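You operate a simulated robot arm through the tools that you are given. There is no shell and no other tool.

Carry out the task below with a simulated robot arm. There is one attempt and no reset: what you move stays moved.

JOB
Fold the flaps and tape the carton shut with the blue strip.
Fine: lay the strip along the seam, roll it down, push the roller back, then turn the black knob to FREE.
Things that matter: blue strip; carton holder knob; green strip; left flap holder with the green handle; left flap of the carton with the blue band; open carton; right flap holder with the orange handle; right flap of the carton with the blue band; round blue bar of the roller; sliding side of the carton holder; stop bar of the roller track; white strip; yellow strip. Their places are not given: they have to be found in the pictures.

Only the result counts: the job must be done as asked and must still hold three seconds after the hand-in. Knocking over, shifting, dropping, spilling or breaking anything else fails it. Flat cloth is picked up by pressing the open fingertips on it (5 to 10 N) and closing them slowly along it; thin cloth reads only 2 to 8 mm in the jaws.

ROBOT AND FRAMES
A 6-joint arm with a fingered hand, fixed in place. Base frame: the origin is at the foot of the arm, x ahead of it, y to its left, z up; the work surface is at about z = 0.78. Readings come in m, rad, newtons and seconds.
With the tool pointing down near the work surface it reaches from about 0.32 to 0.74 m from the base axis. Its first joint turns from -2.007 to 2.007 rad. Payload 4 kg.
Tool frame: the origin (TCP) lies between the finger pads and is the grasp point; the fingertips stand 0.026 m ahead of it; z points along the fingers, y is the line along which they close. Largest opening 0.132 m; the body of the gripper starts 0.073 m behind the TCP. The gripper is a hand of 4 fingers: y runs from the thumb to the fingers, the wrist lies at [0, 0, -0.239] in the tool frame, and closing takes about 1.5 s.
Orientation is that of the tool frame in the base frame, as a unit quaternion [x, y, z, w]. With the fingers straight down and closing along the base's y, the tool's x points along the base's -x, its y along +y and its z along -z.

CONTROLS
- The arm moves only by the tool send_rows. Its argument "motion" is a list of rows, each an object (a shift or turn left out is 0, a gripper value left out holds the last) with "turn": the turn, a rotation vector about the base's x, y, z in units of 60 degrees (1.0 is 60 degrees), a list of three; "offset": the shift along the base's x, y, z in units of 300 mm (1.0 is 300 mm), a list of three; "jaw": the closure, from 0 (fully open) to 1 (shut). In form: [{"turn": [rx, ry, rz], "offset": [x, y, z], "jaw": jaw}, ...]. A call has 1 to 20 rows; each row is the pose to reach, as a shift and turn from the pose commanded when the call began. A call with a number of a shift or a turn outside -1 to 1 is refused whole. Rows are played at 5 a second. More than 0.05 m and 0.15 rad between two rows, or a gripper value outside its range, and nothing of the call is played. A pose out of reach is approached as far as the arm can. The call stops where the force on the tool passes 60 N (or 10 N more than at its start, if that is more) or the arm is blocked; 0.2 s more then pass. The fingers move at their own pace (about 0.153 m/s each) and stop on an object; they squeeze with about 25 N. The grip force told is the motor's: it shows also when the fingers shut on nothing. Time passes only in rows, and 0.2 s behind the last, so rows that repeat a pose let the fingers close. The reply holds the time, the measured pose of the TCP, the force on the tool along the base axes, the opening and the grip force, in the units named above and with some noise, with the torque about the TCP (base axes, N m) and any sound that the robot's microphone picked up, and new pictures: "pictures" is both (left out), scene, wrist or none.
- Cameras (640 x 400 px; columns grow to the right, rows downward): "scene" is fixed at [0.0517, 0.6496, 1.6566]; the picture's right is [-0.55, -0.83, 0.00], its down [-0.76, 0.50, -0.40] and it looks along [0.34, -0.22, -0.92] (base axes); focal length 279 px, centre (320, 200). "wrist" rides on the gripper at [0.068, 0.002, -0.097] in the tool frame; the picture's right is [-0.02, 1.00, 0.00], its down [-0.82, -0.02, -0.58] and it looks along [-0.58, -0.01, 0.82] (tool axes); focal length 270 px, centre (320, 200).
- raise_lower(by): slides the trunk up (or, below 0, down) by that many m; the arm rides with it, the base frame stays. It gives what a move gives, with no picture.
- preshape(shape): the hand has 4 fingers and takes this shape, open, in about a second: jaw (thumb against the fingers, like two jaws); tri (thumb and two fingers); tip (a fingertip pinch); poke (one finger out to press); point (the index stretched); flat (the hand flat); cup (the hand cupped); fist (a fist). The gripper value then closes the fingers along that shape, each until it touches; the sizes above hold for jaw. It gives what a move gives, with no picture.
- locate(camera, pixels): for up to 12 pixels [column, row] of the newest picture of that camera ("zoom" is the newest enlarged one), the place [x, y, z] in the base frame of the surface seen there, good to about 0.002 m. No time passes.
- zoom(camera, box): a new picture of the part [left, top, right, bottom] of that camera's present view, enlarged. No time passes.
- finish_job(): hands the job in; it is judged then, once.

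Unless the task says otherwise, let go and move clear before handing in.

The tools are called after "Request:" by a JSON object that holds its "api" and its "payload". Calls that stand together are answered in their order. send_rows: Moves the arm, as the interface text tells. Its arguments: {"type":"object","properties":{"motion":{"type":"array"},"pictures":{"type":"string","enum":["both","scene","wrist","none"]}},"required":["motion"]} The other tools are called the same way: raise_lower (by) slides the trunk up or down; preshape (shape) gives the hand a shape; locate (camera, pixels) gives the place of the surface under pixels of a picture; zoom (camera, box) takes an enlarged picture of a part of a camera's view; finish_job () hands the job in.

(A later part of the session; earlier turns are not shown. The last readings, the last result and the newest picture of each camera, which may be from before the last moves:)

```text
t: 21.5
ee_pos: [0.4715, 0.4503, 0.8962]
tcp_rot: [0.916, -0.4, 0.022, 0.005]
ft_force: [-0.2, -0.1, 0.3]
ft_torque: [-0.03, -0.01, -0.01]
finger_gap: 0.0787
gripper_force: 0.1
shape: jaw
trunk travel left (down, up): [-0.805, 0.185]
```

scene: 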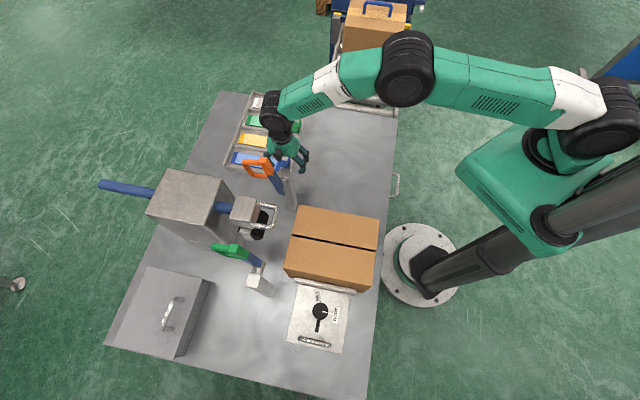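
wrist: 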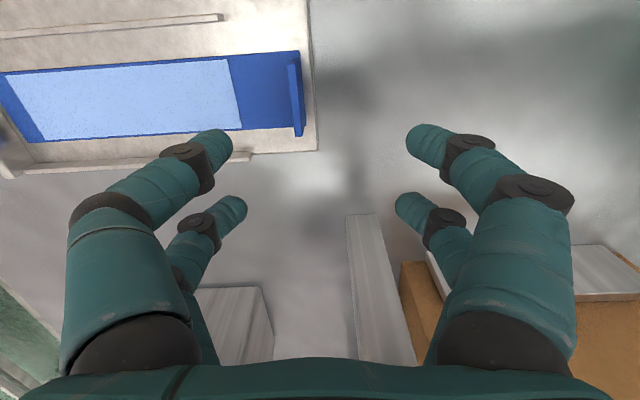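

Request:
{"api": "send_rows", "payload": {"motion": [{"turn": [0.012, 0.018, 0.018], "offset": [0.1, 0.02, 0.0]}, {"turn": [0.025, 0.035, 0.036], "offset": [0.193, 0.05, 0.01]}, {"turn": [0.025, 0.035, 0.036], "offset": [0.193, 0.05, 0.01]}]}}

```text
t: 22.3
ee_pos: [0.4981, 0.4878, 0.8963]
tcp_rot: [0.915, -0.404, 0.019, 0.004]
ft_force: [-0.7, 0.0, -0.7]
ft_torque: [-0.02, -0.01, 0.0]
finger_gap: 0.0791
gripper_force: 0.1
shape: jaw
out of reach, approached as far as the arm can: row 1, 2, 3
trunk travel left (down, up): [-0.805, 0.185]
```

scene: 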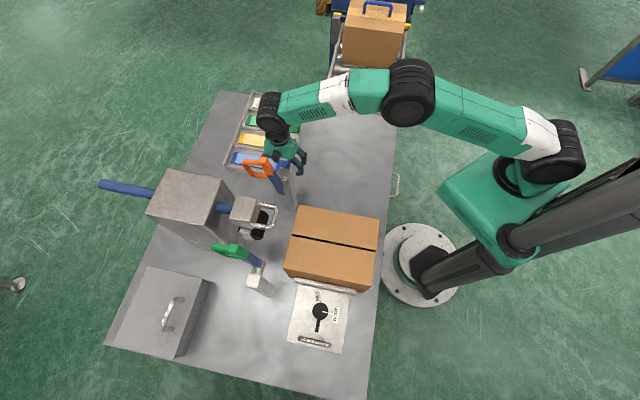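
wrist: 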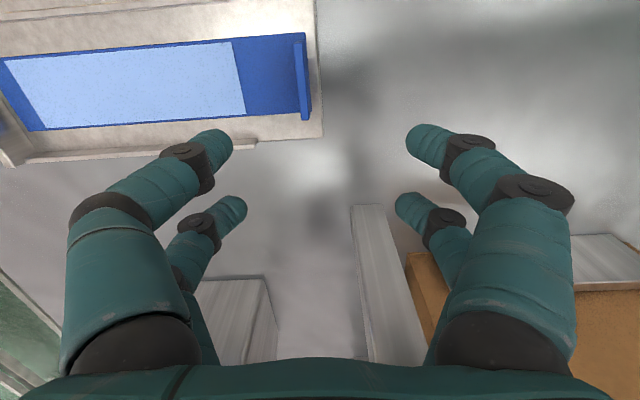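

Reach is fine here. The block looks like a wrist-yaw limit, since the yaw is stuck near 88° relative to the arm. I'll move over the tab with slightly less yaw, then tilt the wrist sideways about the strip axis to recover the alignment.

Request:
{"api": "send_rows", "payload": {"motion": [{"turn": [0, 0, -0.035], "offset": [0.04, -0.03, 0.01]}, {"turn": [0, 0, -0.07], "offset": [0.08, -0.06, 0.02]}, {"turn": [-0.03, -0.03, -0.07], "offset": [0.103, -0.075, 0.02]}, {"turn": [-0.07, -0.07, -0.06], "offset": [0.103, -0.075, 0.02]}, {"turn": [-0.11, -0.11, -0.03], "offset": [0.103, -0.075, 0.02]}, {"turn": [-0.15, -0.14, 0.0], "offset": [0.103, -0.075, 0.02]}, {"turn": [-0.182, -0.172, 0.03], "offset": [0.103, -0.075, 0.02]}, {"turn": [-0.182, -0.172, 0.044], "offset": [0.103, -0.075, 0.02]}]}}

```text
t: 24.1
ee_pos: [0.5254, 0.4639, 0.9015]
tcp_rot: [0.914, -0.377, 0.14, 0.054]
ft_force: [0.1, -0.2, 0.0]
ft_torque: [0.0, -0.03, -0.01]
finger_gap: 0.0793
gripper_force: 0.1
shape: jaw
trunk travel left (down, up): [-0.805, 0.185]
```

scene: 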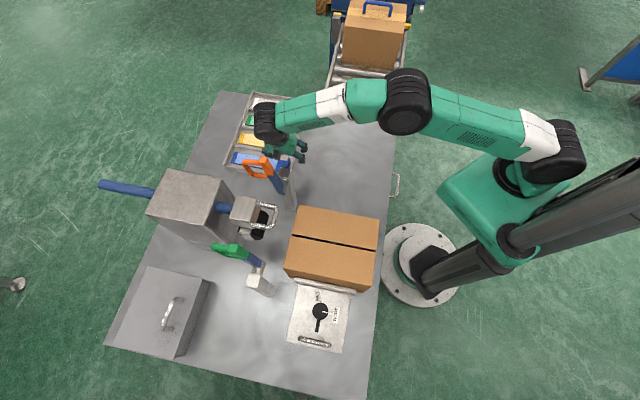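
wrist: 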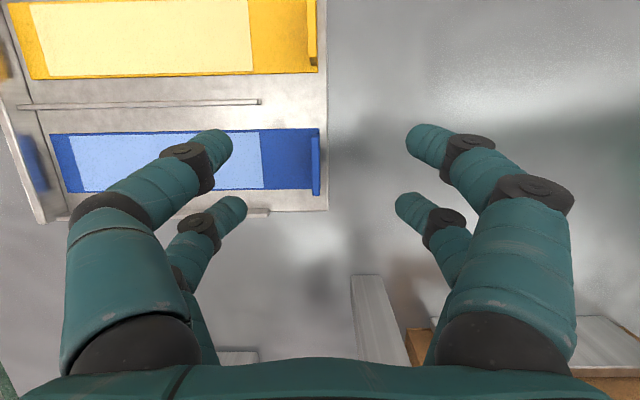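

The jaw line now lies exactly along the strip (tool y ≈ −u), tilted 17°, with the tab at wrist (316,160) midway between the fingers. I'll descend to TCP z 0.847.

Request:
{"api": "send_rows", "payload": {"motion": [{"offset": [0.008, 0.008, -0.06]}, {"offset": [0.008, 0.008, -0.12]}, {"offset": [0.008, 0.008, -0.182]}, {"offset": [0.008, 0.008, -0.182]}]}}

Request:
{"api": "zoom", "payload": {"camera": "wrist", "box": [200, 80, 440, 240]}}

```text
t: 25.1
ee_pos: [0.5289, 0.4677, 0.8468]
tcp_rot: [0.913, -0.378, 0.14, 0.053]
ft_force: [-0.3, 0.2, -0.1]
ft_torque: [0.01, -0.01, -0.01]
finger_gap: 0.0792
gripper_force: 0.0
shape: jaw
trunk travel left (down, up): [-0.805, 0.185]
```

scene: 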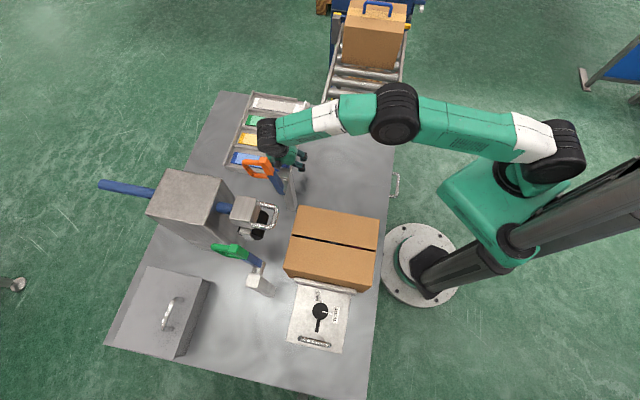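
wrist: 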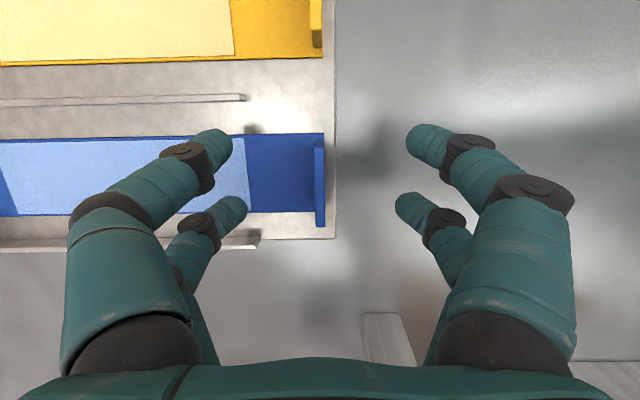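

```text
2.50 times, centred on (320, 160) of wrist
```

zoom: 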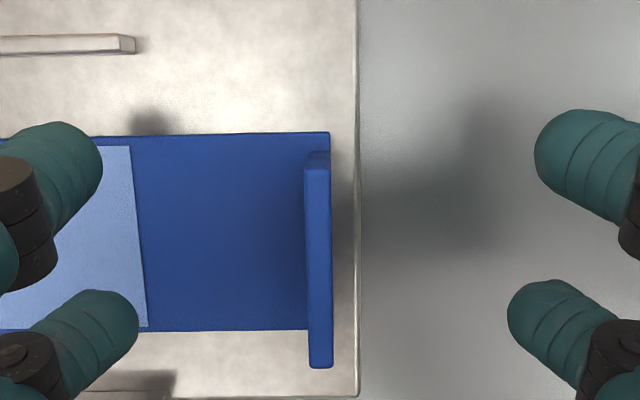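

The tab sits between both finger pairs, about 7 mm off in v. I'll shift slightly and close slowly.

Request:
{"api": "send_rows", "payload": {"motion": [{"offset": [-0.014, 0.014, 0], "jaw": 0.5}, {"offset": [-0.014, 0.014, 0], "jaw": 0.65}, {"offset": [-0.014, 0.014, 0], "jaw": 0.8}, {"offset": [-0.014, 0.014, 0], "jaw": 0.9}, {"offset": [-0.014, 0.014, 0], "jaw": 1}, {"offset": [-0.014, 0.014, 0], "jaw": 1}, {"offset": [-0.014, 0.014, 0], "jaw": 1}, {"offset": [-0.014, 0.014, 0], "jaw": 1}]}}

Request:
{"api": "zoom", "payload": {"camera": "wrist", "box": [200, 80, 440, 240]}}

```text
t: 26.9
ee_pos: [0.5235, 0.4697, 0.8472]
tcp_rot: [0.914, -0.378, 0.139, 0.053]
ft_force: [-0.5, 0.4, -0.3]
ft_torque: [0.01, 0.04, 0.0]
finger_gap: 0.0
gripper_force: 25.1
shape: jaw
trunk travel left (down, up): [-0.805, 0.185]
```

scene: 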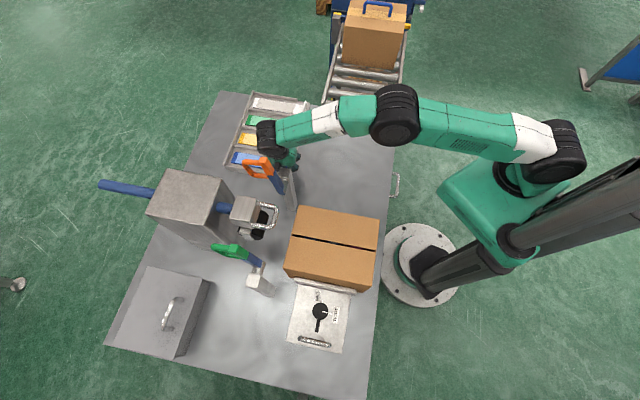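
wrist: 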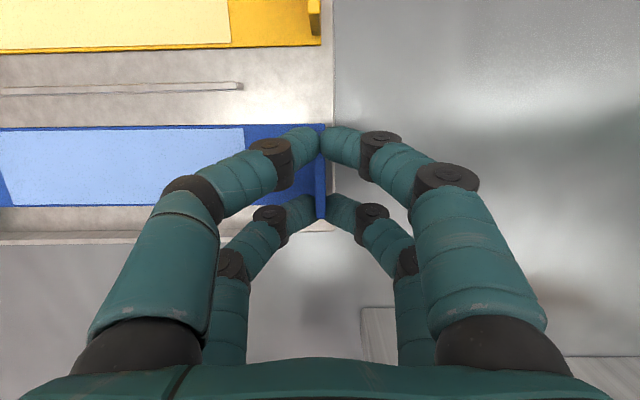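

```text
2.50 times, centred on (320, 160) of wrist
```

zoom: 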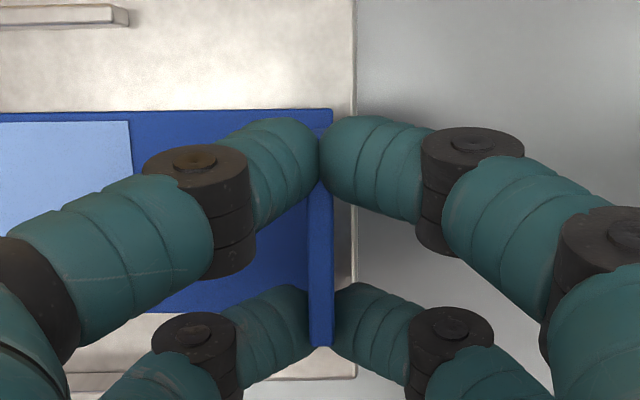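

The lower finger pair is on the tab, but the upper pair seems to meet just above its top edge. I'll open a little, go 8 mm lower and grip again.

Request:
{"api": "send_rows", "payload": {"motion": [{"offset": [0, 0, 0], "jaw": 0.7}, {"offset": [0, 0, 0], "jaw": 0.7}, {"offset": [0.005, 0, -0.014], "jaw": 0.7}, {"offset": [0.01, 0, -0.027], "jaw": 0.7}, {"offset": [0.01, 0, -0.027], "jaw": 0.7}]}}

Request:
{"api": "zoom", "payload": {"camera": "wrist", "box": [200, 80, 440, 240]}}

```text
t: 28.1
ee_pos: [0.5258, 0.4698, 0.8401]
tcp_rot: [0.914, -0.378, 0.139, 0.053]
ft_force: [-0.6, -0.7, -0.3]
ft_torque: [0.03, -0.01, -0.03]
finger_gap: 0.0394
gripper_force: 0.1
shape: jaw
trunk travel left (down, up): [-0.805, 0.185]
```

scene: 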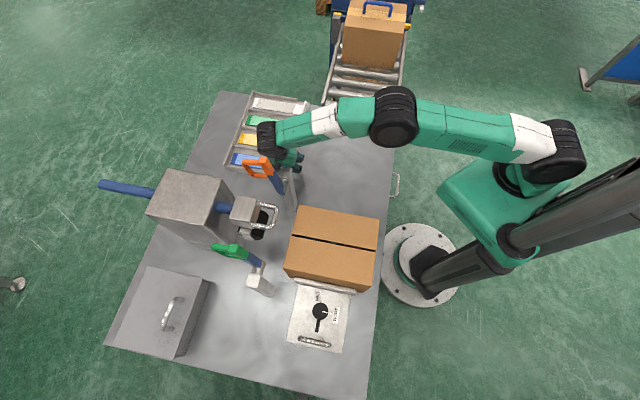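
wrist: 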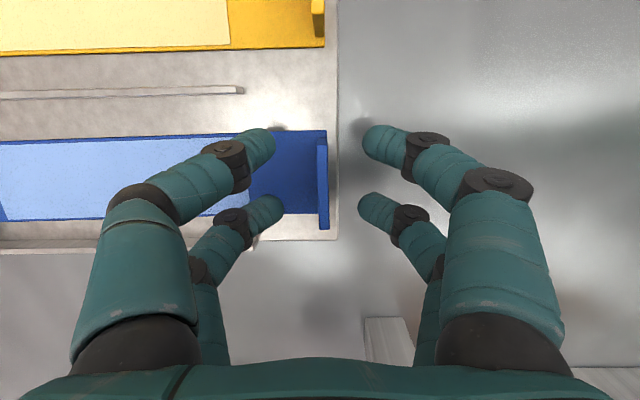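

```text
2.50 times, centred on (320, 160) of wrist
```

zoom: 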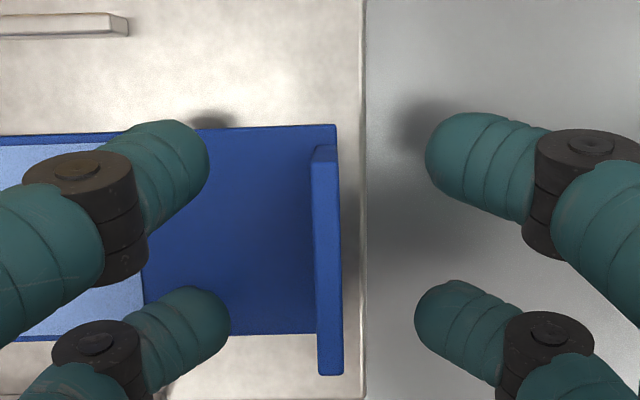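

Both pairs now straddle the tab. Closing again.

Request:
{"api": "send_rows", "payload": {"motion": [{"jaw": 0.8}, {"jaw": 0.9}, {"jaw": 1}, {"jaw": 1}, {"jaw": 1}, {"jaw": 1}, {"jaw": 1}], "pictures": "wrist"}}

Request:
{"api": "zoom", "payload": {"camera": "wrist", "box": [200, 80, 440, 240]}}

```text
t: 29.7
ee_pos: [0.5267, 0.4699, 0.839]
tcp_rot: [0.914, -0.378, 0.138, 0.053]
ft_force: [0.4, -0.3, -0.5]
ft_torque: [-0.04, -0.02, 0.01]
finger_gap: 0.0
gripper_force: 24.5
shape: jaw
trunk travel left (down, up): [-0.805, 0.185]
```

wrist: 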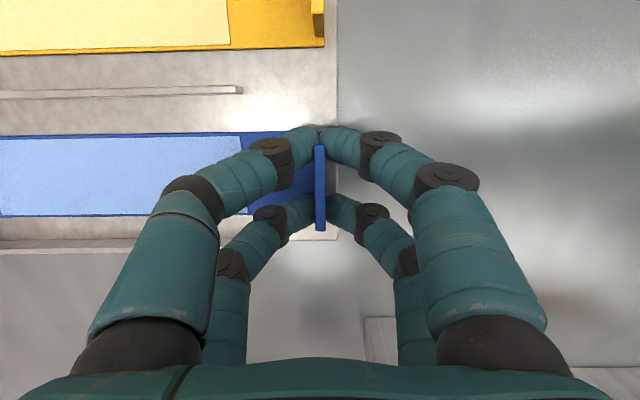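

```text
2.50 times, centred on (320, 160) of wrist
```

zoom: 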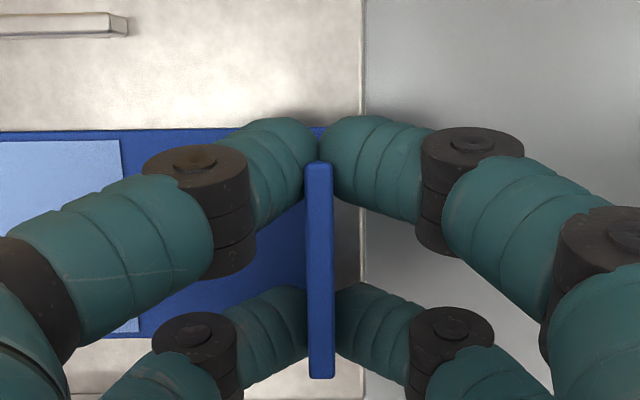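

Only the lower pair holds the tab. The upper pair meets just past its −v edge at zoom (320,150). I'll open, shift 8 mm toward +v and close again.

Request:
{"api": "send_rows", "payload": {"motion": [{"jaw": 0.75}, {"jaw": 0.75}, {"offset": [-0.01, 0.01, 0], "jaw": 0.75}, {"offset": [-0.021, 0.021, 0], "jaw": 0.75}, {"offset": [-0.021, 0.021, 0], "jaw": 0.9}, {"offset": [-0.021, 0.021, 0], "jaw": 1}, {"offset": [-0.021, 0.021, 0], "jaw": 1}, {"offset": [-0.021, 0.021, 0], "jaw": 1}, {"offset": [-0.021, 0.021, 0], "jaw": 1}, {"offset": [-0.021, 0.021, 0], "jaw": 1}], "pictures": "wrist"}}

Request:
{"api": "zoom", "payload": {"camera": "wrist", "box": [200, 80, 440, 240]}}

```text
t: 31.9
ee_pos: [0.5206, 0.4769, 0.8393]
tcp_rot: [0.914, -0.378, 0.138, 0.053]
ft_force: [1.0, 0.4, 0.0]
ft_torque: [0.02, 0.0, 0.0]
finger_gap: 0.0
gripper_force: 25.3
shape: jaw
trunk travel left (down, up): [-0.805, 0.185]
```

wrist: 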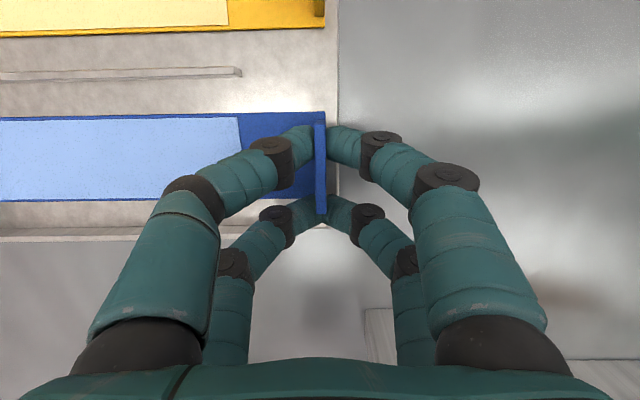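

```text
2.50 times, centred on (320, 160) of wrist
```

zoom: 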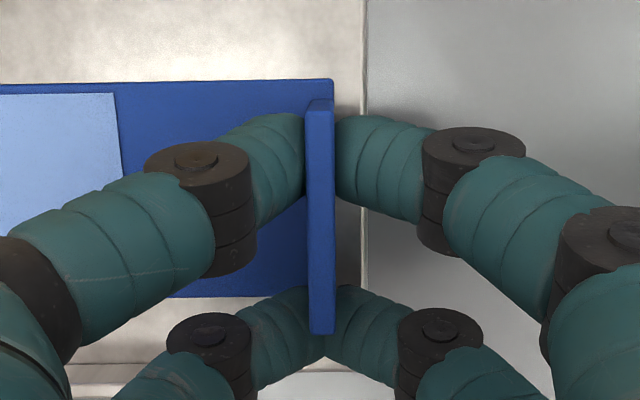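

Now the upper pair grips, while the lower pair sits just past the edge. Moving back 4.5 mm should put both pairs on the tab.

Request:
{"api": "send_rows", "payload": {"motion": [{"jaw": 0.75}, {"jaw": 0.75}, {"offset": [0.005, -0.005, 0], "jaw": 0.75}, {"offset": [0.0106, -0.0106, 0], "jaw": 0.75}, {"offset": [0.0106, -0.0106, 0], "jaw": 0.9}, {"offset": [0.0106, -0.0106, 0], "jaw": 1}, {"offset": [0.0106, -0.0106, 0], "jaw": 1}, {"offset": [0.0106, -0.0106, 0], "jaw": 1}, {"offset": [0.0106, -0.0106, 0], "jaw": 1}, {"offset": [0.0106, -0.0106, 0], "jaw": 1}], "pictures": "wrist"}}

Request:
{"api": "zoom", "payload": {"camera": "wrist", "box": [200, 80, 440, 240]}}

```text
t: 34.1
ee_pos: [0.5243, 0.4735, 0.8403]
tcp_rot: [0.914, -0.377, 0.139, 0.052]
ft_force: [-0.7, -0.2, 0.3]
ft_torque: [0.02, -0.02, -0.01]
finger_gap: 0.0001
gripper_force: 25.0
shape: jaw
trunk travel left (down, up): [-0.805, 0.185]
```

wrist: 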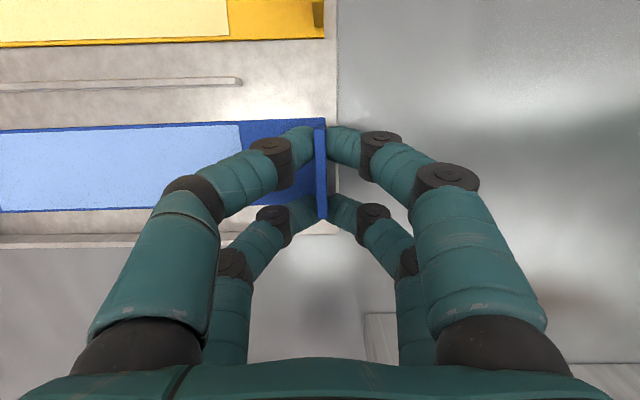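

```text
2.50 times, centred on (320, 160) of wrist
```

zoom: 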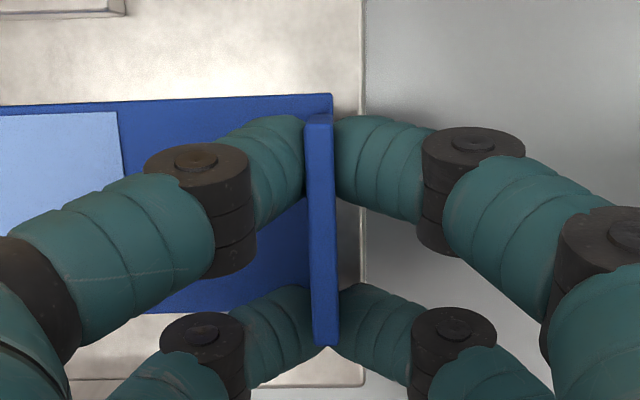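

Both pairs look to be on the tab. I'll lift 3 cm and check the grip.

Request:
{"api": "send_rows", "payload": {"motion": [{"offset": [0, 0, 0.03]}, {"offset": [0, 0, 0.06]}, {"offset": [0, 0, 0.1]}, {"offset": [0, 0, 0.1]}]}}

Request:
{"api": "zoom", "payload": {"camera": "wrist", "box": [200, 80, 440, 240]}}

Request:
{"api": "locate", "payload": {"camera": "wrist", "pixels": [[20, 170], [100, 150], [100, 200], [10, 140], [10, 205], [200, 140]]}}

```text
t: 35.1
ee_pos: [0.5231, 0.472, 0.8686]
tcp_rot: [0.914, -0.378, 0.139, 0.053]
ft_force: [0.2, 0.5, -0.8]
ft_torque: [-0.01, 0.0, 0.0]
finger_gap: 0.0
gripper_force: 24.9
shape: jaw
trunk travel left (down, up): [-0.805, 0.185]
```

scene: 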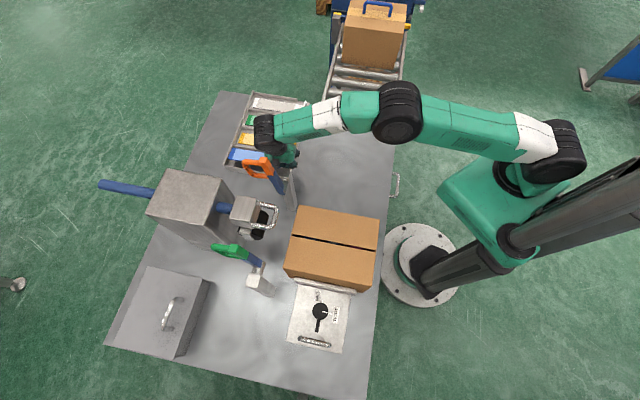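
wrist: 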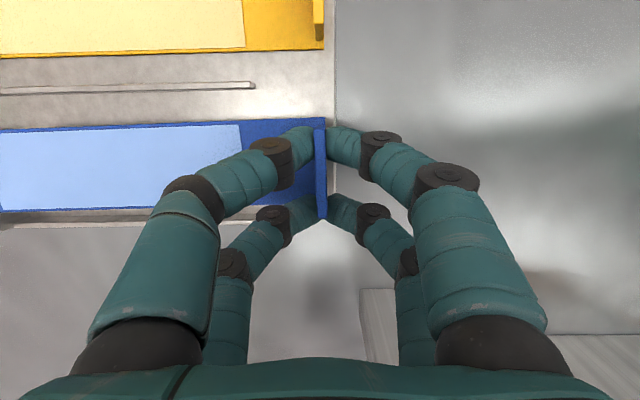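

```text
2.50 times, centred on (320, 160) of wrist
```

zoom: 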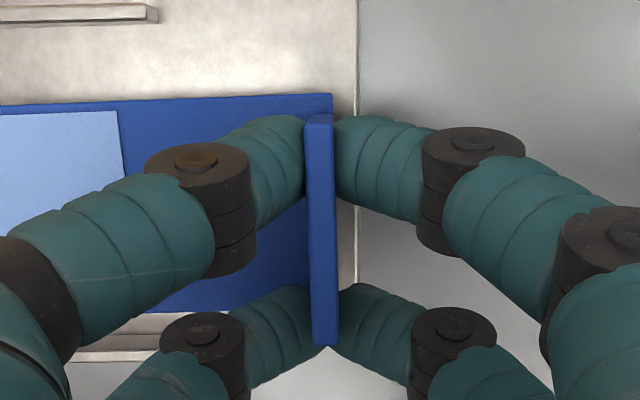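

```text
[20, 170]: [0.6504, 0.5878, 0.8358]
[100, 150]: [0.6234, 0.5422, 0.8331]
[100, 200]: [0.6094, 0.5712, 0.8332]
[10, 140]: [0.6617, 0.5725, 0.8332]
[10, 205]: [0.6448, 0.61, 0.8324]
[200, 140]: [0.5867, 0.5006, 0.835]
```

The strip is lifted cleanly: its surface is at z≈0.834 and level. I'll measure its edges to get its exact offset and yaw relative to the hand.

Request:
{"api": "locate", "payload": {"camera": "wrist", "pixels": [[5, 132], [60, 130], [120, 127], [200, 125], [270, 122], [315, 121], [5, 209], [60, 208], [120, 207], [320, 120], [323, 135], [250, 200]]}}

Request:
{"api": "zoom", "payload": {"camera": "wrist", "box": [0, 100, 340, 230]}}

```text
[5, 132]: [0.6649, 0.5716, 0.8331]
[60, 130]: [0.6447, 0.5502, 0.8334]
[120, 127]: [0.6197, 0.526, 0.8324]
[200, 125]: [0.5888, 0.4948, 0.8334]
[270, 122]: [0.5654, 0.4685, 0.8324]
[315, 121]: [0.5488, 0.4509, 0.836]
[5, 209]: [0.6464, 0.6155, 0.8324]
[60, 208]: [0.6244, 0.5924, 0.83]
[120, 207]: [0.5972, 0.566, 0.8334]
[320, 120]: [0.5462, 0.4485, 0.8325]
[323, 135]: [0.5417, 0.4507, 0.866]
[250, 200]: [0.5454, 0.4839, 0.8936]
```

```text
1.88 times, centred on (170, 165) of wrist
```

zoom: 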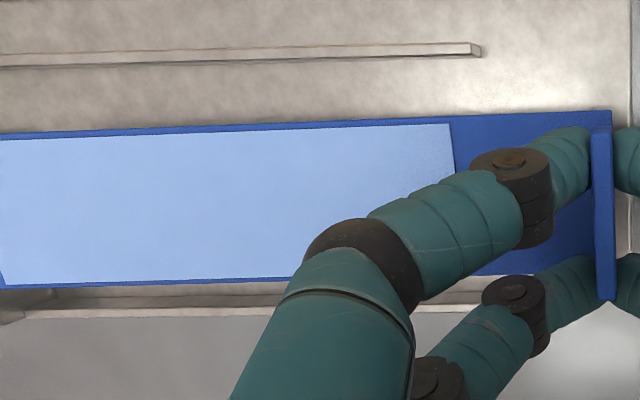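

The strip spans TCP u to u+0.20, its centre is 8.5 mm to the −v side of the TCP, and it is yawed about 1°. I'll lift it, retract along the seam direction toward the base, then cross over so the orange holder is avoided.

Request:
{"api": "send_rows", "payload": {"motion": [{"offset": [0, 0, 0.12]}, {"offset": [-0.01, -0.01, 0.24]}, {"offset": [-0.05, -0.05, 0.36]}, {"offset": [-0.1, -0.1, 0.48]}, {"offset": [-0.16, -0.16, 0.605]}, {"offset": [-0.24, -0.24, 0.605]}, {"offset": [-0.32, -0.32, 0.605]}, {"offset": [-0.4, -0.4, 0.605]}, {"offset": [-0.48, -0.48, 0.605]}, {"offset": [-0.56, -0.56, 0.605]}, {"offset": [-0.64, -0.64, 0.605]}, {"offset": [-0.73, -0.73, 0.605]}]}}

```text
t: 37.7
ee_pos: [0.3044, 0.256, 1.0541]
tcp_rot: [0.914, -0.378, 0.14, 0.052]
ft_force: [-0.3, 0.1, 0.0]
ft_torque: [-0.02, 0.01, 0.01]
finger_gap: 0.0002
gripper_force: 24.7
shape: jaw
trunk travel left (down, up): [-0.805, 0.185]
```

scene: 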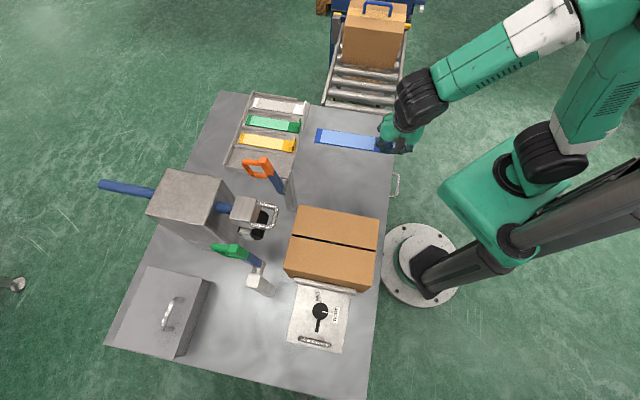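
wrist: 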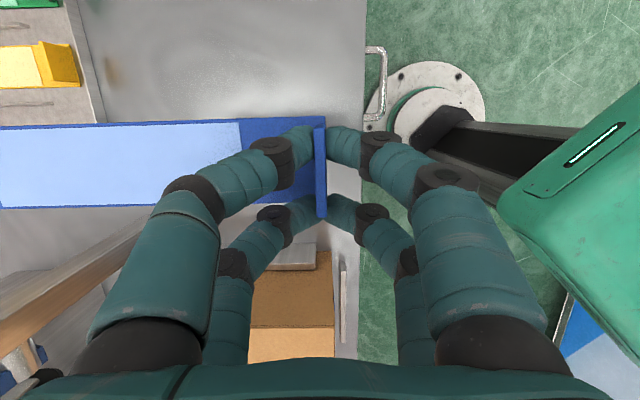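

The strip is held level, and the carton is visible at wrist (290,300). Now I'll cross over to the seam line with a small yaw correction.

Request:
{"api": "send_rows", "payload": {"motion": [{"turn": [0, 0, -0.003], "offset": [-0.09, 0.09, 0]}, {"turn": [0, 0, -0.006], "offset": [-0.18, 0.18, 0]}, {"turn": [0, 0, -0.009], "offset": [-0.27, 0.27, 0]}, {"turn": [0, 0, -0.012], "offset": [-0.36, 0.36, 0]}, {"turn": [0, 0, -0.015], "offset": [-0.45, 0.45, 0]}, {"turn": [0, 0, -0.017], "offset": [-0.54, 0.54, 0]}, {"turn": [0, 0, -0.017], "offset": [-0.649, 0.649, 0]}, {"turn": [0, 0, -0.017], "offset": [-0.649, 0.649, -0.1]}, {"turn": [0, 0, -0.017], "offset": [-0.649, 0.649, -0.1]}]}}

```text
t: 39.7
ee_pos: [0.1118, 0.4474, 1.0202]
tcp_rot: [0.911, -0.386, 0.139, 0.054]
ft_force: [-0.2, 0.5, 0.1]
ft_torque: [-0.01, 0.01, 0.0]
finger_gap: 0.0
gripper_force: 25.3
shape: jaw
trunk travel left (down, up): [-0.805, 0.185]
```

scene: 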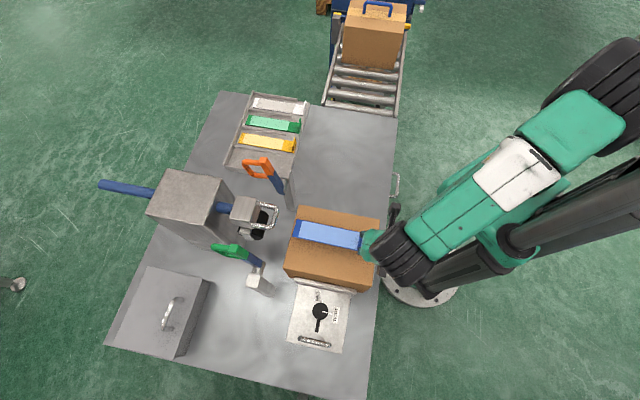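
wrist: 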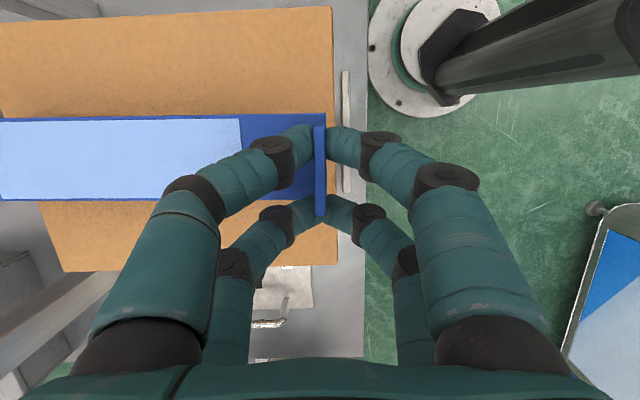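

The strip now hovers over the seam. I'll measure the strip's edges and the carton's edges to align them.

Request:
{"api": "zoom", "payload": {"camera": "scene", "box": [270, 190, 400, 300]}}

Request:
{"api": "locate", "payload": {"camera": "wrist", "pixels": [[3, 121], [100, 119], [200, 117], [320, 116], [3, 196], [60, 196], [110, 195], [200, 14], [328, 12], [331, 100], [335, 260], [110, 265]]}}

Request:
{"api": "locate", "payload": {"camera": "scene", "pixels": [[302, 223], [297, 240], [360, 233], [355, 249], [303, 209], [377, 223], [378, 219], [290, 243], [288, 272], [370, 285], [297, 232], [330, 250]]}}

```text
3.64 times, centred on (335, 245) of scene
```

zoom: 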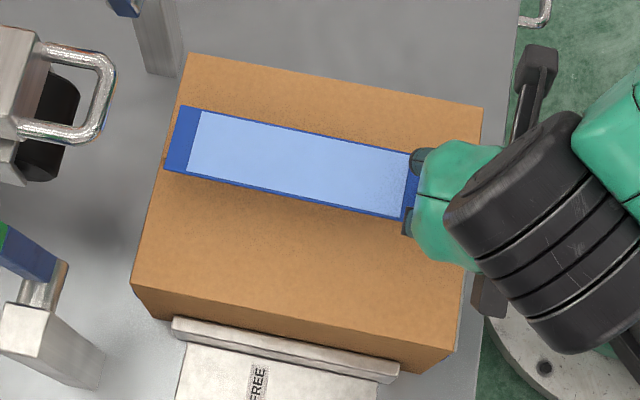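

```text
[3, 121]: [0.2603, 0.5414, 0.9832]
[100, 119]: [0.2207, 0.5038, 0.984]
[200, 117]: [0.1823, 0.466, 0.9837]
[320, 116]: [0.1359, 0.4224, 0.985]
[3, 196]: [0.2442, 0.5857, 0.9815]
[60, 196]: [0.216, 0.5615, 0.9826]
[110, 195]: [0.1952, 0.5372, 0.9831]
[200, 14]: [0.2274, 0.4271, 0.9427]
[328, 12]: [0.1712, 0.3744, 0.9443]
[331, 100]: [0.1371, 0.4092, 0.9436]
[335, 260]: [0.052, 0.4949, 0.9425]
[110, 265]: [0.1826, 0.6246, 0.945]
```

```text
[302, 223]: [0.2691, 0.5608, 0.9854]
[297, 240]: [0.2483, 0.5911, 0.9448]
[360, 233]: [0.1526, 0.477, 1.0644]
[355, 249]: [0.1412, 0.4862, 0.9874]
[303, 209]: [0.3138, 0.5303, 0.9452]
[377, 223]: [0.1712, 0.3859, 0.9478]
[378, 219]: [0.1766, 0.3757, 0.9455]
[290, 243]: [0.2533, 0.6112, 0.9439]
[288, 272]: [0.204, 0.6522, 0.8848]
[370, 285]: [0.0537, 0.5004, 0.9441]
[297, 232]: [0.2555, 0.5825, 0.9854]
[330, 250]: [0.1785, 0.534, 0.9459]
```

The strip is about 1.3° off the carton's direction and roughly 7 mm to the −v side. I'll correct both and measure again before lowering.

Request:
{"api": "send_rows", "payload": {"motion": [{"turn": [0, 0, 0.011], "offset": [-0.008, 0.008, -0.02]}, {"turn": [0, 0, 0.022], "offset": [-0.0153, 0.0153, -0.05]}, {"turn": [0, 0, 0.022], "offset": [-0.0153, 0.0153, -0.05]}]}}

Request:
{"api": "locate", "payload": {"camera": "wrist", "pixels": [[3, 122], [100, 119], [200, 117], [320, 115], [3, 196], [60, 196], [110, 195], [20, 30], [100, 25], [200, 20], [300, 14], [320, 14]]}}

Request:
{"api": "zoom", "payload": {"camera": "wrist", "box": [0, 0, 360, 280]}}

Request:
{"api": "zoom", "payload": {"camera": "scene", "box": [270, 190, 400, 300]}}

```text
t: 40.5
ee_pos: [0.1066, 0.4533, 1.0073]
tcp_rot: [0.915, -0.375, 0.139, 0.053]
ft_force: [0.7, -1.4, -0.6]
ft_torque: [0.01, 0.04, -0.01]
finger_gap: 0.0
gripper_force: 24.9
shape: jaw
trunk travel left (down, up): [-0.805, 0.185]
```

scene: 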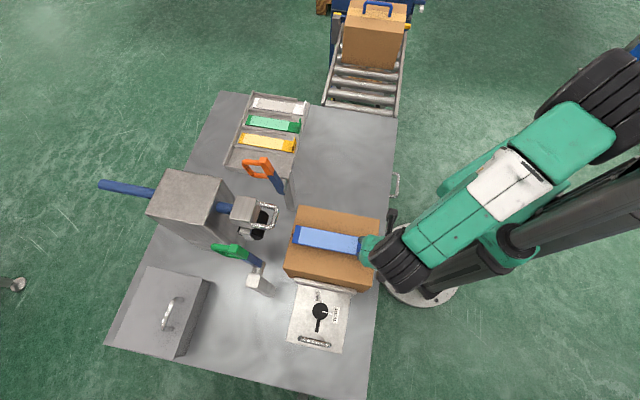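
wrist: 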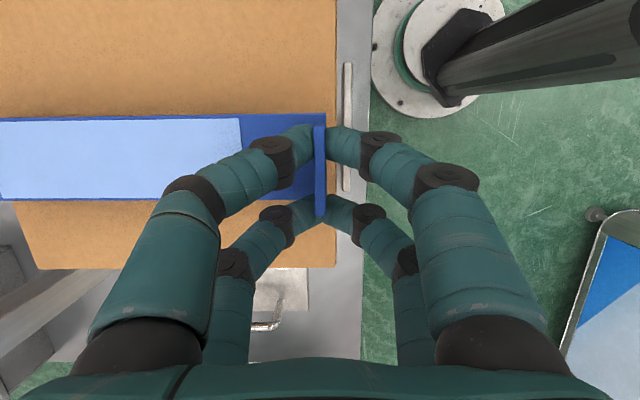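

```text
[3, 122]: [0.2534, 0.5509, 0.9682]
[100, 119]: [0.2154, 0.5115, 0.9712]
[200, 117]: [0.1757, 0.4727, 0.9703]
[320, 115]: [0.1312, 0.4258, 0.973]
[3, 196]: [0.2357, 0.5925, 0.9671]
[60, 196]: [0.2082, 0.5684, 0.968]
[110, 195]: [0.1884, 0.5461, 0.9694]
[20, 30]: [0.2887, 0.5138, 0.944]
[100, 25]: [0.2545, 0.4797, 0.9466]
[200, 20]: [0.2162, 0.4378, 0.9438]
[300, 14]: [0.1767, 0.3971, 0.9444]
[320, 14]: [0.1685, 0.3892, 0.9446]
```

```text
1.43 times, centred on (180, 140) of wrist
```

zoom: 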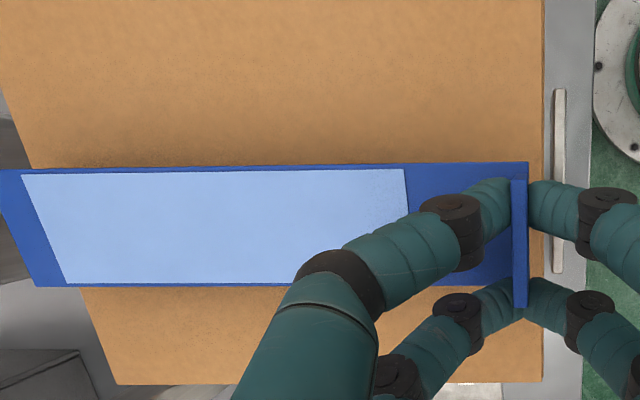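

```text
3.64 times, centred on (335, 245) of scene
```

zoom: 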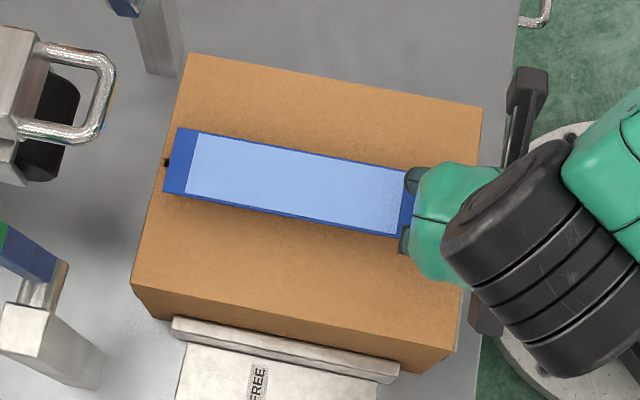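

Yaw now matches the carton. The seam gap is visible at the far edge, zoom (165,162). I'll locate both sides of it to pin the seam line.

Request:
{"api": "zoom", "payload": {"camera": "scene", "box": [280, 220, 310, 250]}}

Request:
{"api": "locate", "payload": {"camera": "scene", "pixels": [[293, 232.5], [292.8, 233.5], [292, 236.5], [292, 238]]}}

```text
13.33 times, centred on (295, 235) of scene
```

zoom: 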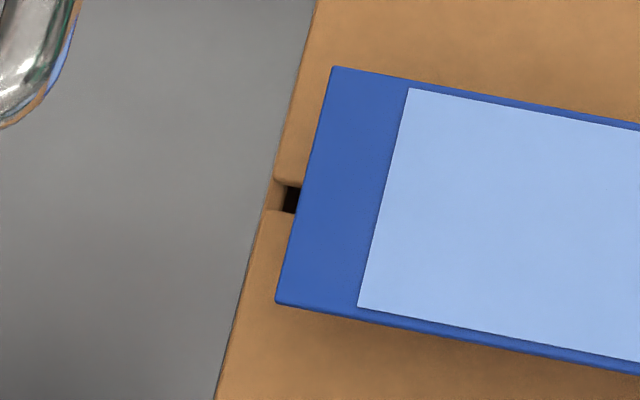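

```text
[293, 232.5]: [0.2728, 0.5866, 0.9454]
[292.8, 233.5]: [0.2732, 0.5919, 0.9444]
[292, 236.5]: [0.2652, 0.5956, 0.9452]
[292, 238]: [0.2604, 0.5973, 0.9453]
```

Request:
{"api": "locate", "payload": {"camera": "zoom", "pixels": [[290, 178], [280, 218], [283, 174], [275, 218], [335, 74], [281, 297], [310, 190], [310, 10], [225, 390]]}}

```text
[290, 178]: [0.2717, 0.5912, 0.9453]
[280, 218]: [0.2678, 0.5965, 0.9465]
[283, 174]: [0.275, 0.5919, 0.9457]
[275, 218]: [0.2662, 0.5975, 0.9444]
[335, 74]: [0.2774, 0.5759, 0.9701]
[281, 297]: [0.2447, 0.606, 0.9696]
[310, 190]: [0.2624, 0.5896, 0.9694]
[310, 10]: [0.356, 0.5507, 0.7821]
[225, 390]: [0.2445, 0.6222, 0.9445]
```

The seam centre is v≈0.229 and the strip centre is v≈0.232, so I'll shift 3 mm and lower gently onto the flaps.

Request:
{"api": "send_rows", "payload": {"motion": [{"offset": [0.007, -0.007, 0]}, {"offset": [0.007, -0.007, -0.03]}, {"offset": [0.007, -0.007, -0.055]}, {"offset": [0.007, -0.007, -0.068]}, {"offset": [0.007, -0.007, -0.074]}, {"offset": [0.007, -0.007, -0.078]}]}}

Request:
{"api": "zoom", "payload": {"camera": "scene", "box": [270, 190, 400, 300]}}

Request:
{"api": "locate", "payload": {"camera": "wrist", "pixels": [[3, 125], [100, 122], [200, 119], [280, 118], [30, 190], [100, 190]]}}

```text
t: 41.9
ee_pos: [0.1093, 0.4521, 0.9835]
tcp_rot: [0.914, -0.376, 0.14, 0.053]
ft_force: [-0.1, -0.1, -0.4]
ft_torque: [0.01, -0.01, 0.02]
finger_gap: 0.0
gripper_force: 25.3
shape: jaw
trunk travel left (down, up): [-0.805, 0.185]
```

scene: 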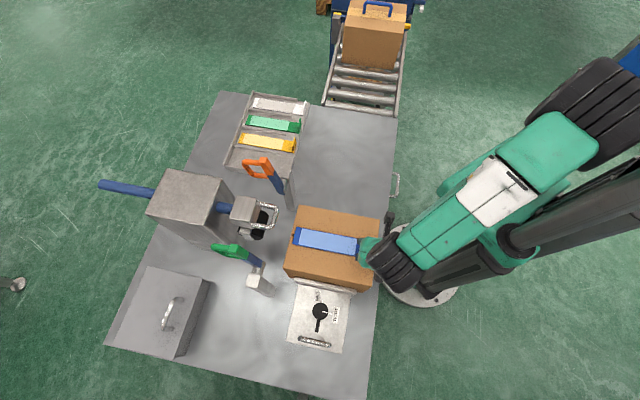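
wrist: 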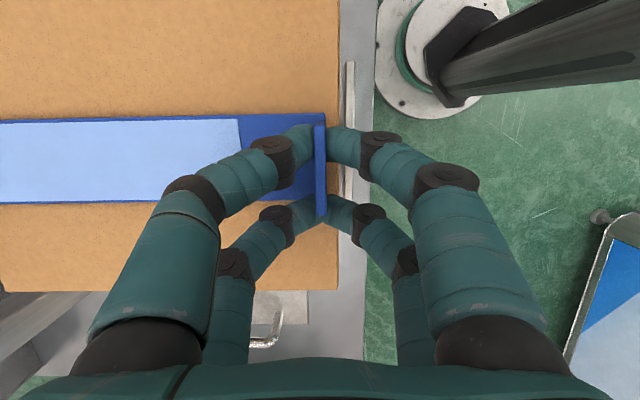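

```text
3.64 times, centred on (335, 245) of scene
```

zoom: 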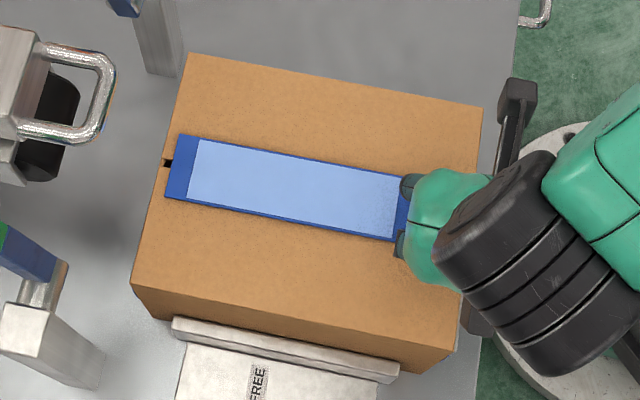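

```text
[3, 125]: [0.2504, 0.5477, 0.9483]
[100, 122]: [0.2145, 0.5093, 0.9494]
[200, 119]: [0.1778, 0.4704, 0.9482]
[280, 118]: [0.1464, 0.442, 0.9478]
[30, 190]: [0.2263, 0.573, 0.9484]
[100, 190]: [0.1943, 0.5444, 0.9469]
```

The strip's top is at z 0.948, essentially on the flaps. I'll press slightly until force shows.

Request:
{"api": "send_rows", "payload": {"motion": [{"offset": [0, 0, -0.004]}, {"offset": [0, 0, -0.008]}, {"offset": [0, 0, -0.012]}], "pictures": "none"}}

```text
t: 42.7
ee_pos: [0.1085, 0.4513, 0.9817]
tcp_rot: [0.915, -0.375, 0.14, 0.052]
ft_force: [2.8, 1.9, 14.5]
ft_torque: [0.11, -0.01, -0.01]
finger_gap: 0.0
gripper_force: 24.9
shape: jaw
trunk travel left (down, up): [-0.805, 0.185]
```

Contact is firm at 14.5 N. I'll release and lift straight up.

Request:
{"api": "send_rows", "payload": {"motion": [{"offset": [0, 0, 0.004], "jaw": 0.9}, {"offset": [0, 0, 0.004], "jaw": 0.75}, {"offset": [0, 0, 0.004], "jaw": 0.6}, {"offset": [0, 0, 0.004], "jaw": 0.6}, {"offset": [0, 0, 0.05], "jaw": 0.6}, {"offset": [0, 0, 0.12], "jaw": 0.6}, {"offset": [0, 0, 0.22], "jaw": 0.6}, {"offset": [-0.05, -0.05, 0.32], "jaw": 0.6}, {"offset": [-0.1, -0.1, 0.45], "jaw": 0.6}]}}

Request:
{"api": "zoom", "payload": {"camera": "scene", "box": [230, 160, 400, 300]}}

Request:
{"api": "zoom", "payload": {"camera": "wrist", "box": [0, 0, 360, 280]}}

```text
t: 44.7
ee_pos: [0.0798, 0.4243, 1.1159]
tcp_rot: [0.915, -0.375, 0.14, 0.052]
ft_force: [-0.7, 0.2, 0.4]
ft_torque: [0.01, -0.02, 0.0]
finger_gap: 0.0523
gripper_force: 0.1
shape: jaw
trunk travel left (down, up): [-0.805, 0.185]
```

scene: 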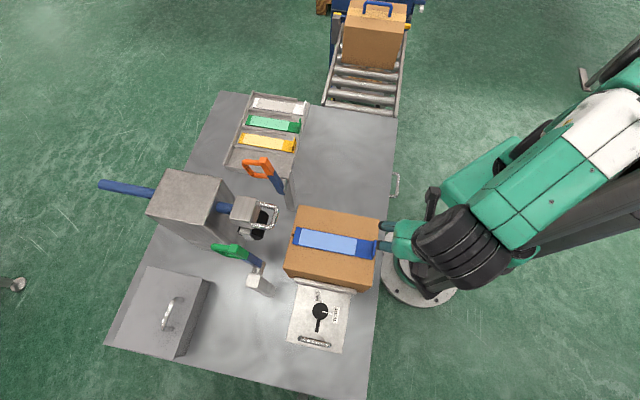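
wrist: 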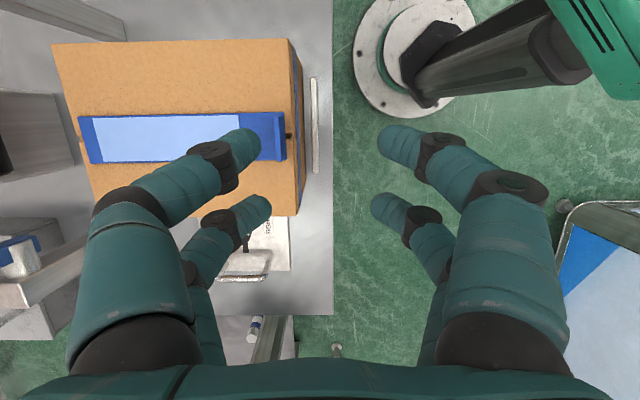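

```text
2.86 times, centred on (315, 230) of scene
```

zoom: 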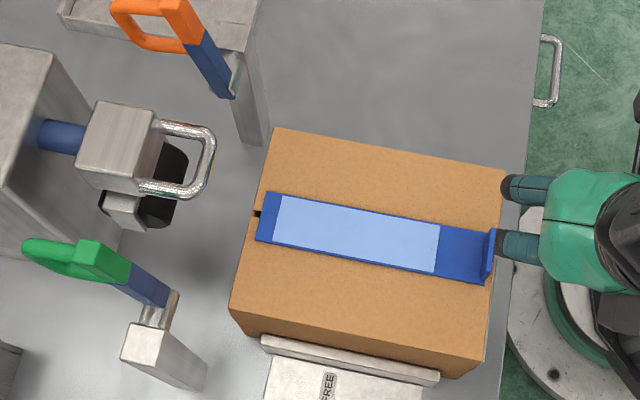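

```text
1.43 times, centred on (180, 140) of wrist
```

zoom: 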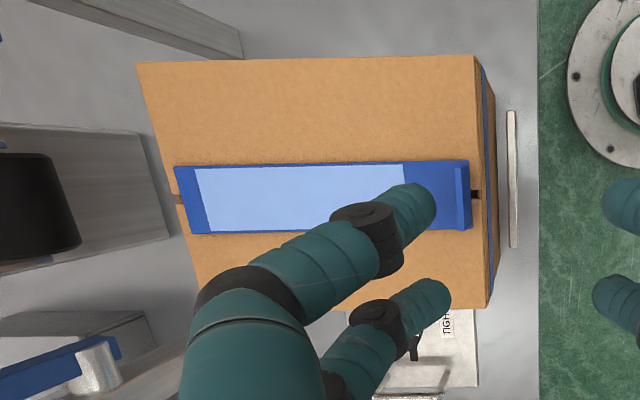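

The strip is centred, with the gap visible mid-strip at both ends. Now the roller: I'll raise the trunk back, straighten the tool and turn it so the closed finger pairs can straddle the chrome handle's crossbar at scene (276,216).

Request:
{"api": "raise_lower", "payload": {"by": 0.12}}

Request:
{"api": "send_rows", "payload": {"motion": [{"turn": [0.07, 0.07, 0], "offset": [0, 0, 0], "jaw": 1}, {"turn": [0.14, 0.14, 0], "offset": [0, 0, 0], "jaw": 1}, {"turn": [0.2026, 0.2026, 0], "offset": [0, 0, 0], "jaw": 1}], "pictures": "none"}}

Request:
{"api": "send_rows", "payload": {"motion": [{"turn": [0, 0, -0.125], "jaw": 1}, {"turn": [0, 0, -0.25], "jaw": 1}, {"turn": [0, 0, -0.375], "jaw": 1}, {"turn": [0, 0, -0.5], "jaw": 1}, {"turn": [0, 0, -0.625], "jaw": 1}, {"turn": [0, 0, -0.75], "jaw": 1}], "pictures": "none"}}

Request:
{"api": "send_rows", "payload": {"motion": [{"turn": [0, 0, -0.125], "jaw": 1}, {"turn": [0, 0, -0.25], "jaw": 1}, {"turn": [0, 0, -0.375], "jaw": 1}, {"turn": [0, 0, -0.5], "jaw": 1}, {"turn": [0, 0, -0.625], "jaw": 1}, {"turn": [0, 0, -0.75], "jaw": 1}]}}

```text
t: 46.2
ee_pos: [0.0796, 0.4257, 1.2357]
tcp_rot: [0.915, -0.375, 0.141, 0.053]
ft_force: [-0.3, -0.8, 0.3]
ft_torque: [0.03, -0.01, -0.01]
finger_gap: 0.0522
gripper_force: 0.1
shape: jaw
trunk travel left (down, up): [-0.925, 0.065]
```

```text
t: 47.0
ee_pos: [0.0807, 0.425, 1.235]
tcp_rot: [0.925, -0.38, 0.001, -0.005]
ft_force: [-0.6, -0.2, 0.7]
ft_torque: [0.02, 0.04, 0.01]
finger_gap: 0.0
gripper_force: 25.3
shape: jaw
trunk travel left (down, up): [-0.925, 0.065]
```

```text
t: 48.4
ee_pos: [0.0795, 0.4241, 1.2341]
tcp_rot: [0.709, -0.705, 0.004, -0.004]
ft_force: [0.6, -0.1, 0.2]
ft_torque: [0.01, 0.03, -0.01]
finger_gap: 0.0
gripper_force: 24.7
shape: jaw
trunk travel left (down, up): [-0.925, 0.065]
```

```text
t: 49.8
ee_pos: [0.0799, 0.4248, 1.2344]
tcp_rot: [-0.384, 0.923, -0.004, 0.002]
ft_force: [-0.7, -0.1, 0.8]
ft_torque: [0.02, -0.02, -0.03]
finger_gap: 0.0
gripper_force: 25.5
shape: jaw
trunk travel left (down, up): [-0.925, 0.065]
```

scene: 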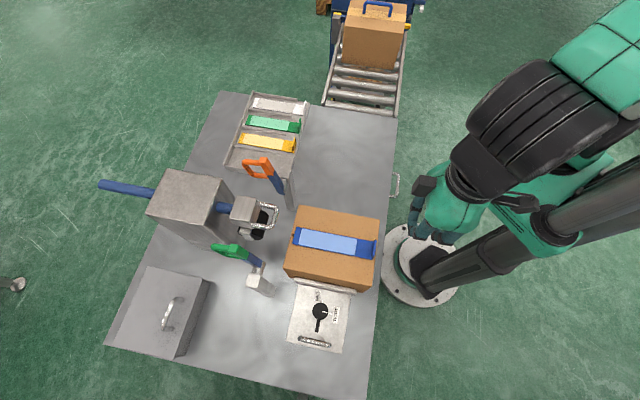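
wrist: 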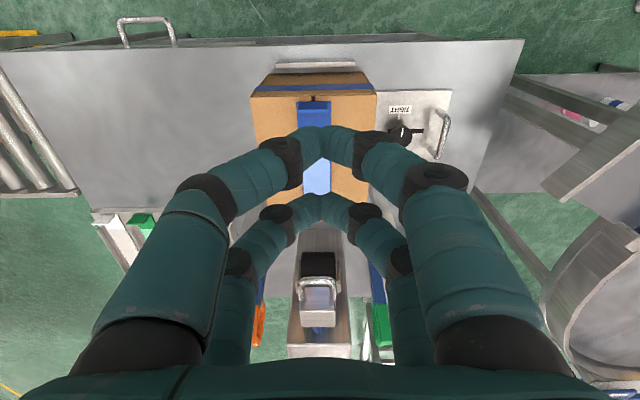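

The roller handle is in view at wrist (318,285). I'll zoom in and measure its crossbar and the head's face.

Request:
{"api": "zoom", "payload": {"camera": "wrist", "box": [278, 240, 358, 350]}}

Request:
{"api": "zoom", "payload": {"camera": "scene", "box": [220, 190, 290, 250]}}

Request:
{"api": "locate", "payload": {"camera": "zoom", "pixels": [[500, 150], [520, 170], [515, 200], [490, 240], [440, 110], [380, 110], [400, 230], [460, 150], [470, 190], [370, 150], [375, 200], [300, 130]]}}

```text
3.64 times, centred on (318, 295) of wrist
```

zoom: 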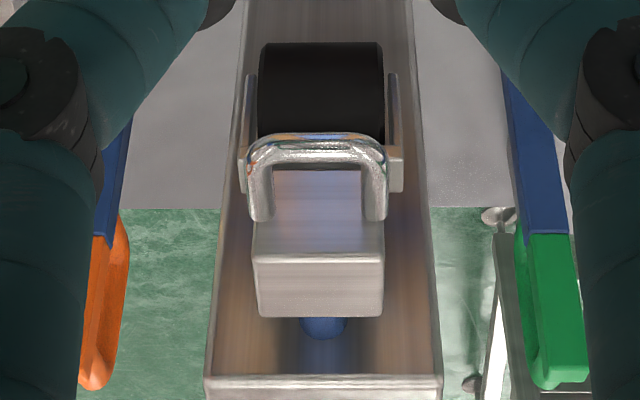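

```text
6.67 times, centred on (255, 220) of scene
```

zoom: 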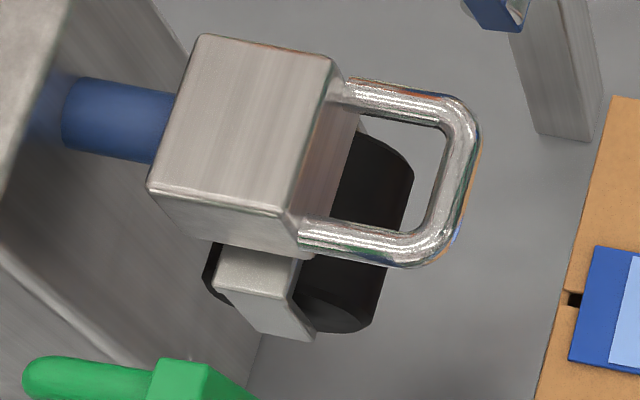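

```text
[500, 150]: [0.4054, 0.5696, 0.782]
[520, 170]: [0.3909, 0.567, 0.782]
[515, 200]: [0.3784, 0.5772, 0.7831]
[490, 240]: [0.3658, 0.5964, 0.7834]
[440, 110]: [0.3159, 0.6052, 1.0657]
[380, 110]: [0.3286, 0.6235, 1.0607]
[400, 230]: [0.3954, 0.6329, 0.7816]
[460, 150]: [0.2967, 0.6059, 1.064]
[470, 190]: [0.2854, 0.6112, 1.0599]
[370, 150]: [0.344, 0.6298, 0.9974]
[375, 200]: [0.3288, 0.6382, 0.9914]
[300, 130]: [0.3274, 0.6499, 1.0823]
```

Request:
{"api": "locate", "payload": {"camera": "zoom", "pixels": [[328, 62], [302, 140], [278, 205], [345, 130], [315, 180], [440, 140], [432, 190], [425, 215], [450, 215], [410, 240], [400, 190], [350, 300]]}}

Request:
{"api": "locate", "payload": {"camera": "wrist", "pixels": [[318, 281], [310, 279], [328, 279], [303, 291], [335, 291], [318, 297], [318, 304], [318, 262], [318, 270], [318, 312], [292, 285], [343, 285]]}}

```text
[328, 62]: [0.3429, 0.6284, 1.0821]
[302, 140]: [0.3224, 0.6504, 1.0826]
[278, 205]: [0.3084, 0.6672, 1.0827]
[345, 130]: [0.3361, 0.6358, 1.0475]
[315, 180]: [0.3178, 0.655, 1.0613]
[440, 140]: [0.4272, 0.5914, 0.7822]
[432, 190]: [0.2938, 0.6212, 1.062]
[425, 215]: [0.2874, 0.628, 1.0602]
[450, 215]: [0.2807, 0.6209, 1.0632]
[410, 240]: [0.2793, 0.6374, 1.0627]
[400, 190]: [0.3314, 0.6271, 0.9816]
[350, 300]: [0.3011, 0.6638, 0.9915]
```

```text
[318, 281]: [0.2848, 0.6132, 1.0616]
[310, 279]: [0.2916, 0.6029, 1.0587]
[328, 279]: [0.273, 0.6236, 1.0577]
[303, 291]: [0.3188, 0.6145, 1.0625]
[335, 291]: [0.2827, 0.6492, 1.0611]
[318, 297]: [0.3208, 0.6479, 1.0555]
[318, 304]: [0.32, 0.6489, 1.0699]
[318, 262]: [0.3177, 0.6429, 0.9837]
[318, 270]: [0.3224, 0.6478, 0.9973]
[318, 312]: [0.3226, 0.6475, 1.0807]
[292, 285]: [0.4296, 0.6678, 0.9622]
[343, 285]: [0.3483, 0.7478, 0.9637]
```

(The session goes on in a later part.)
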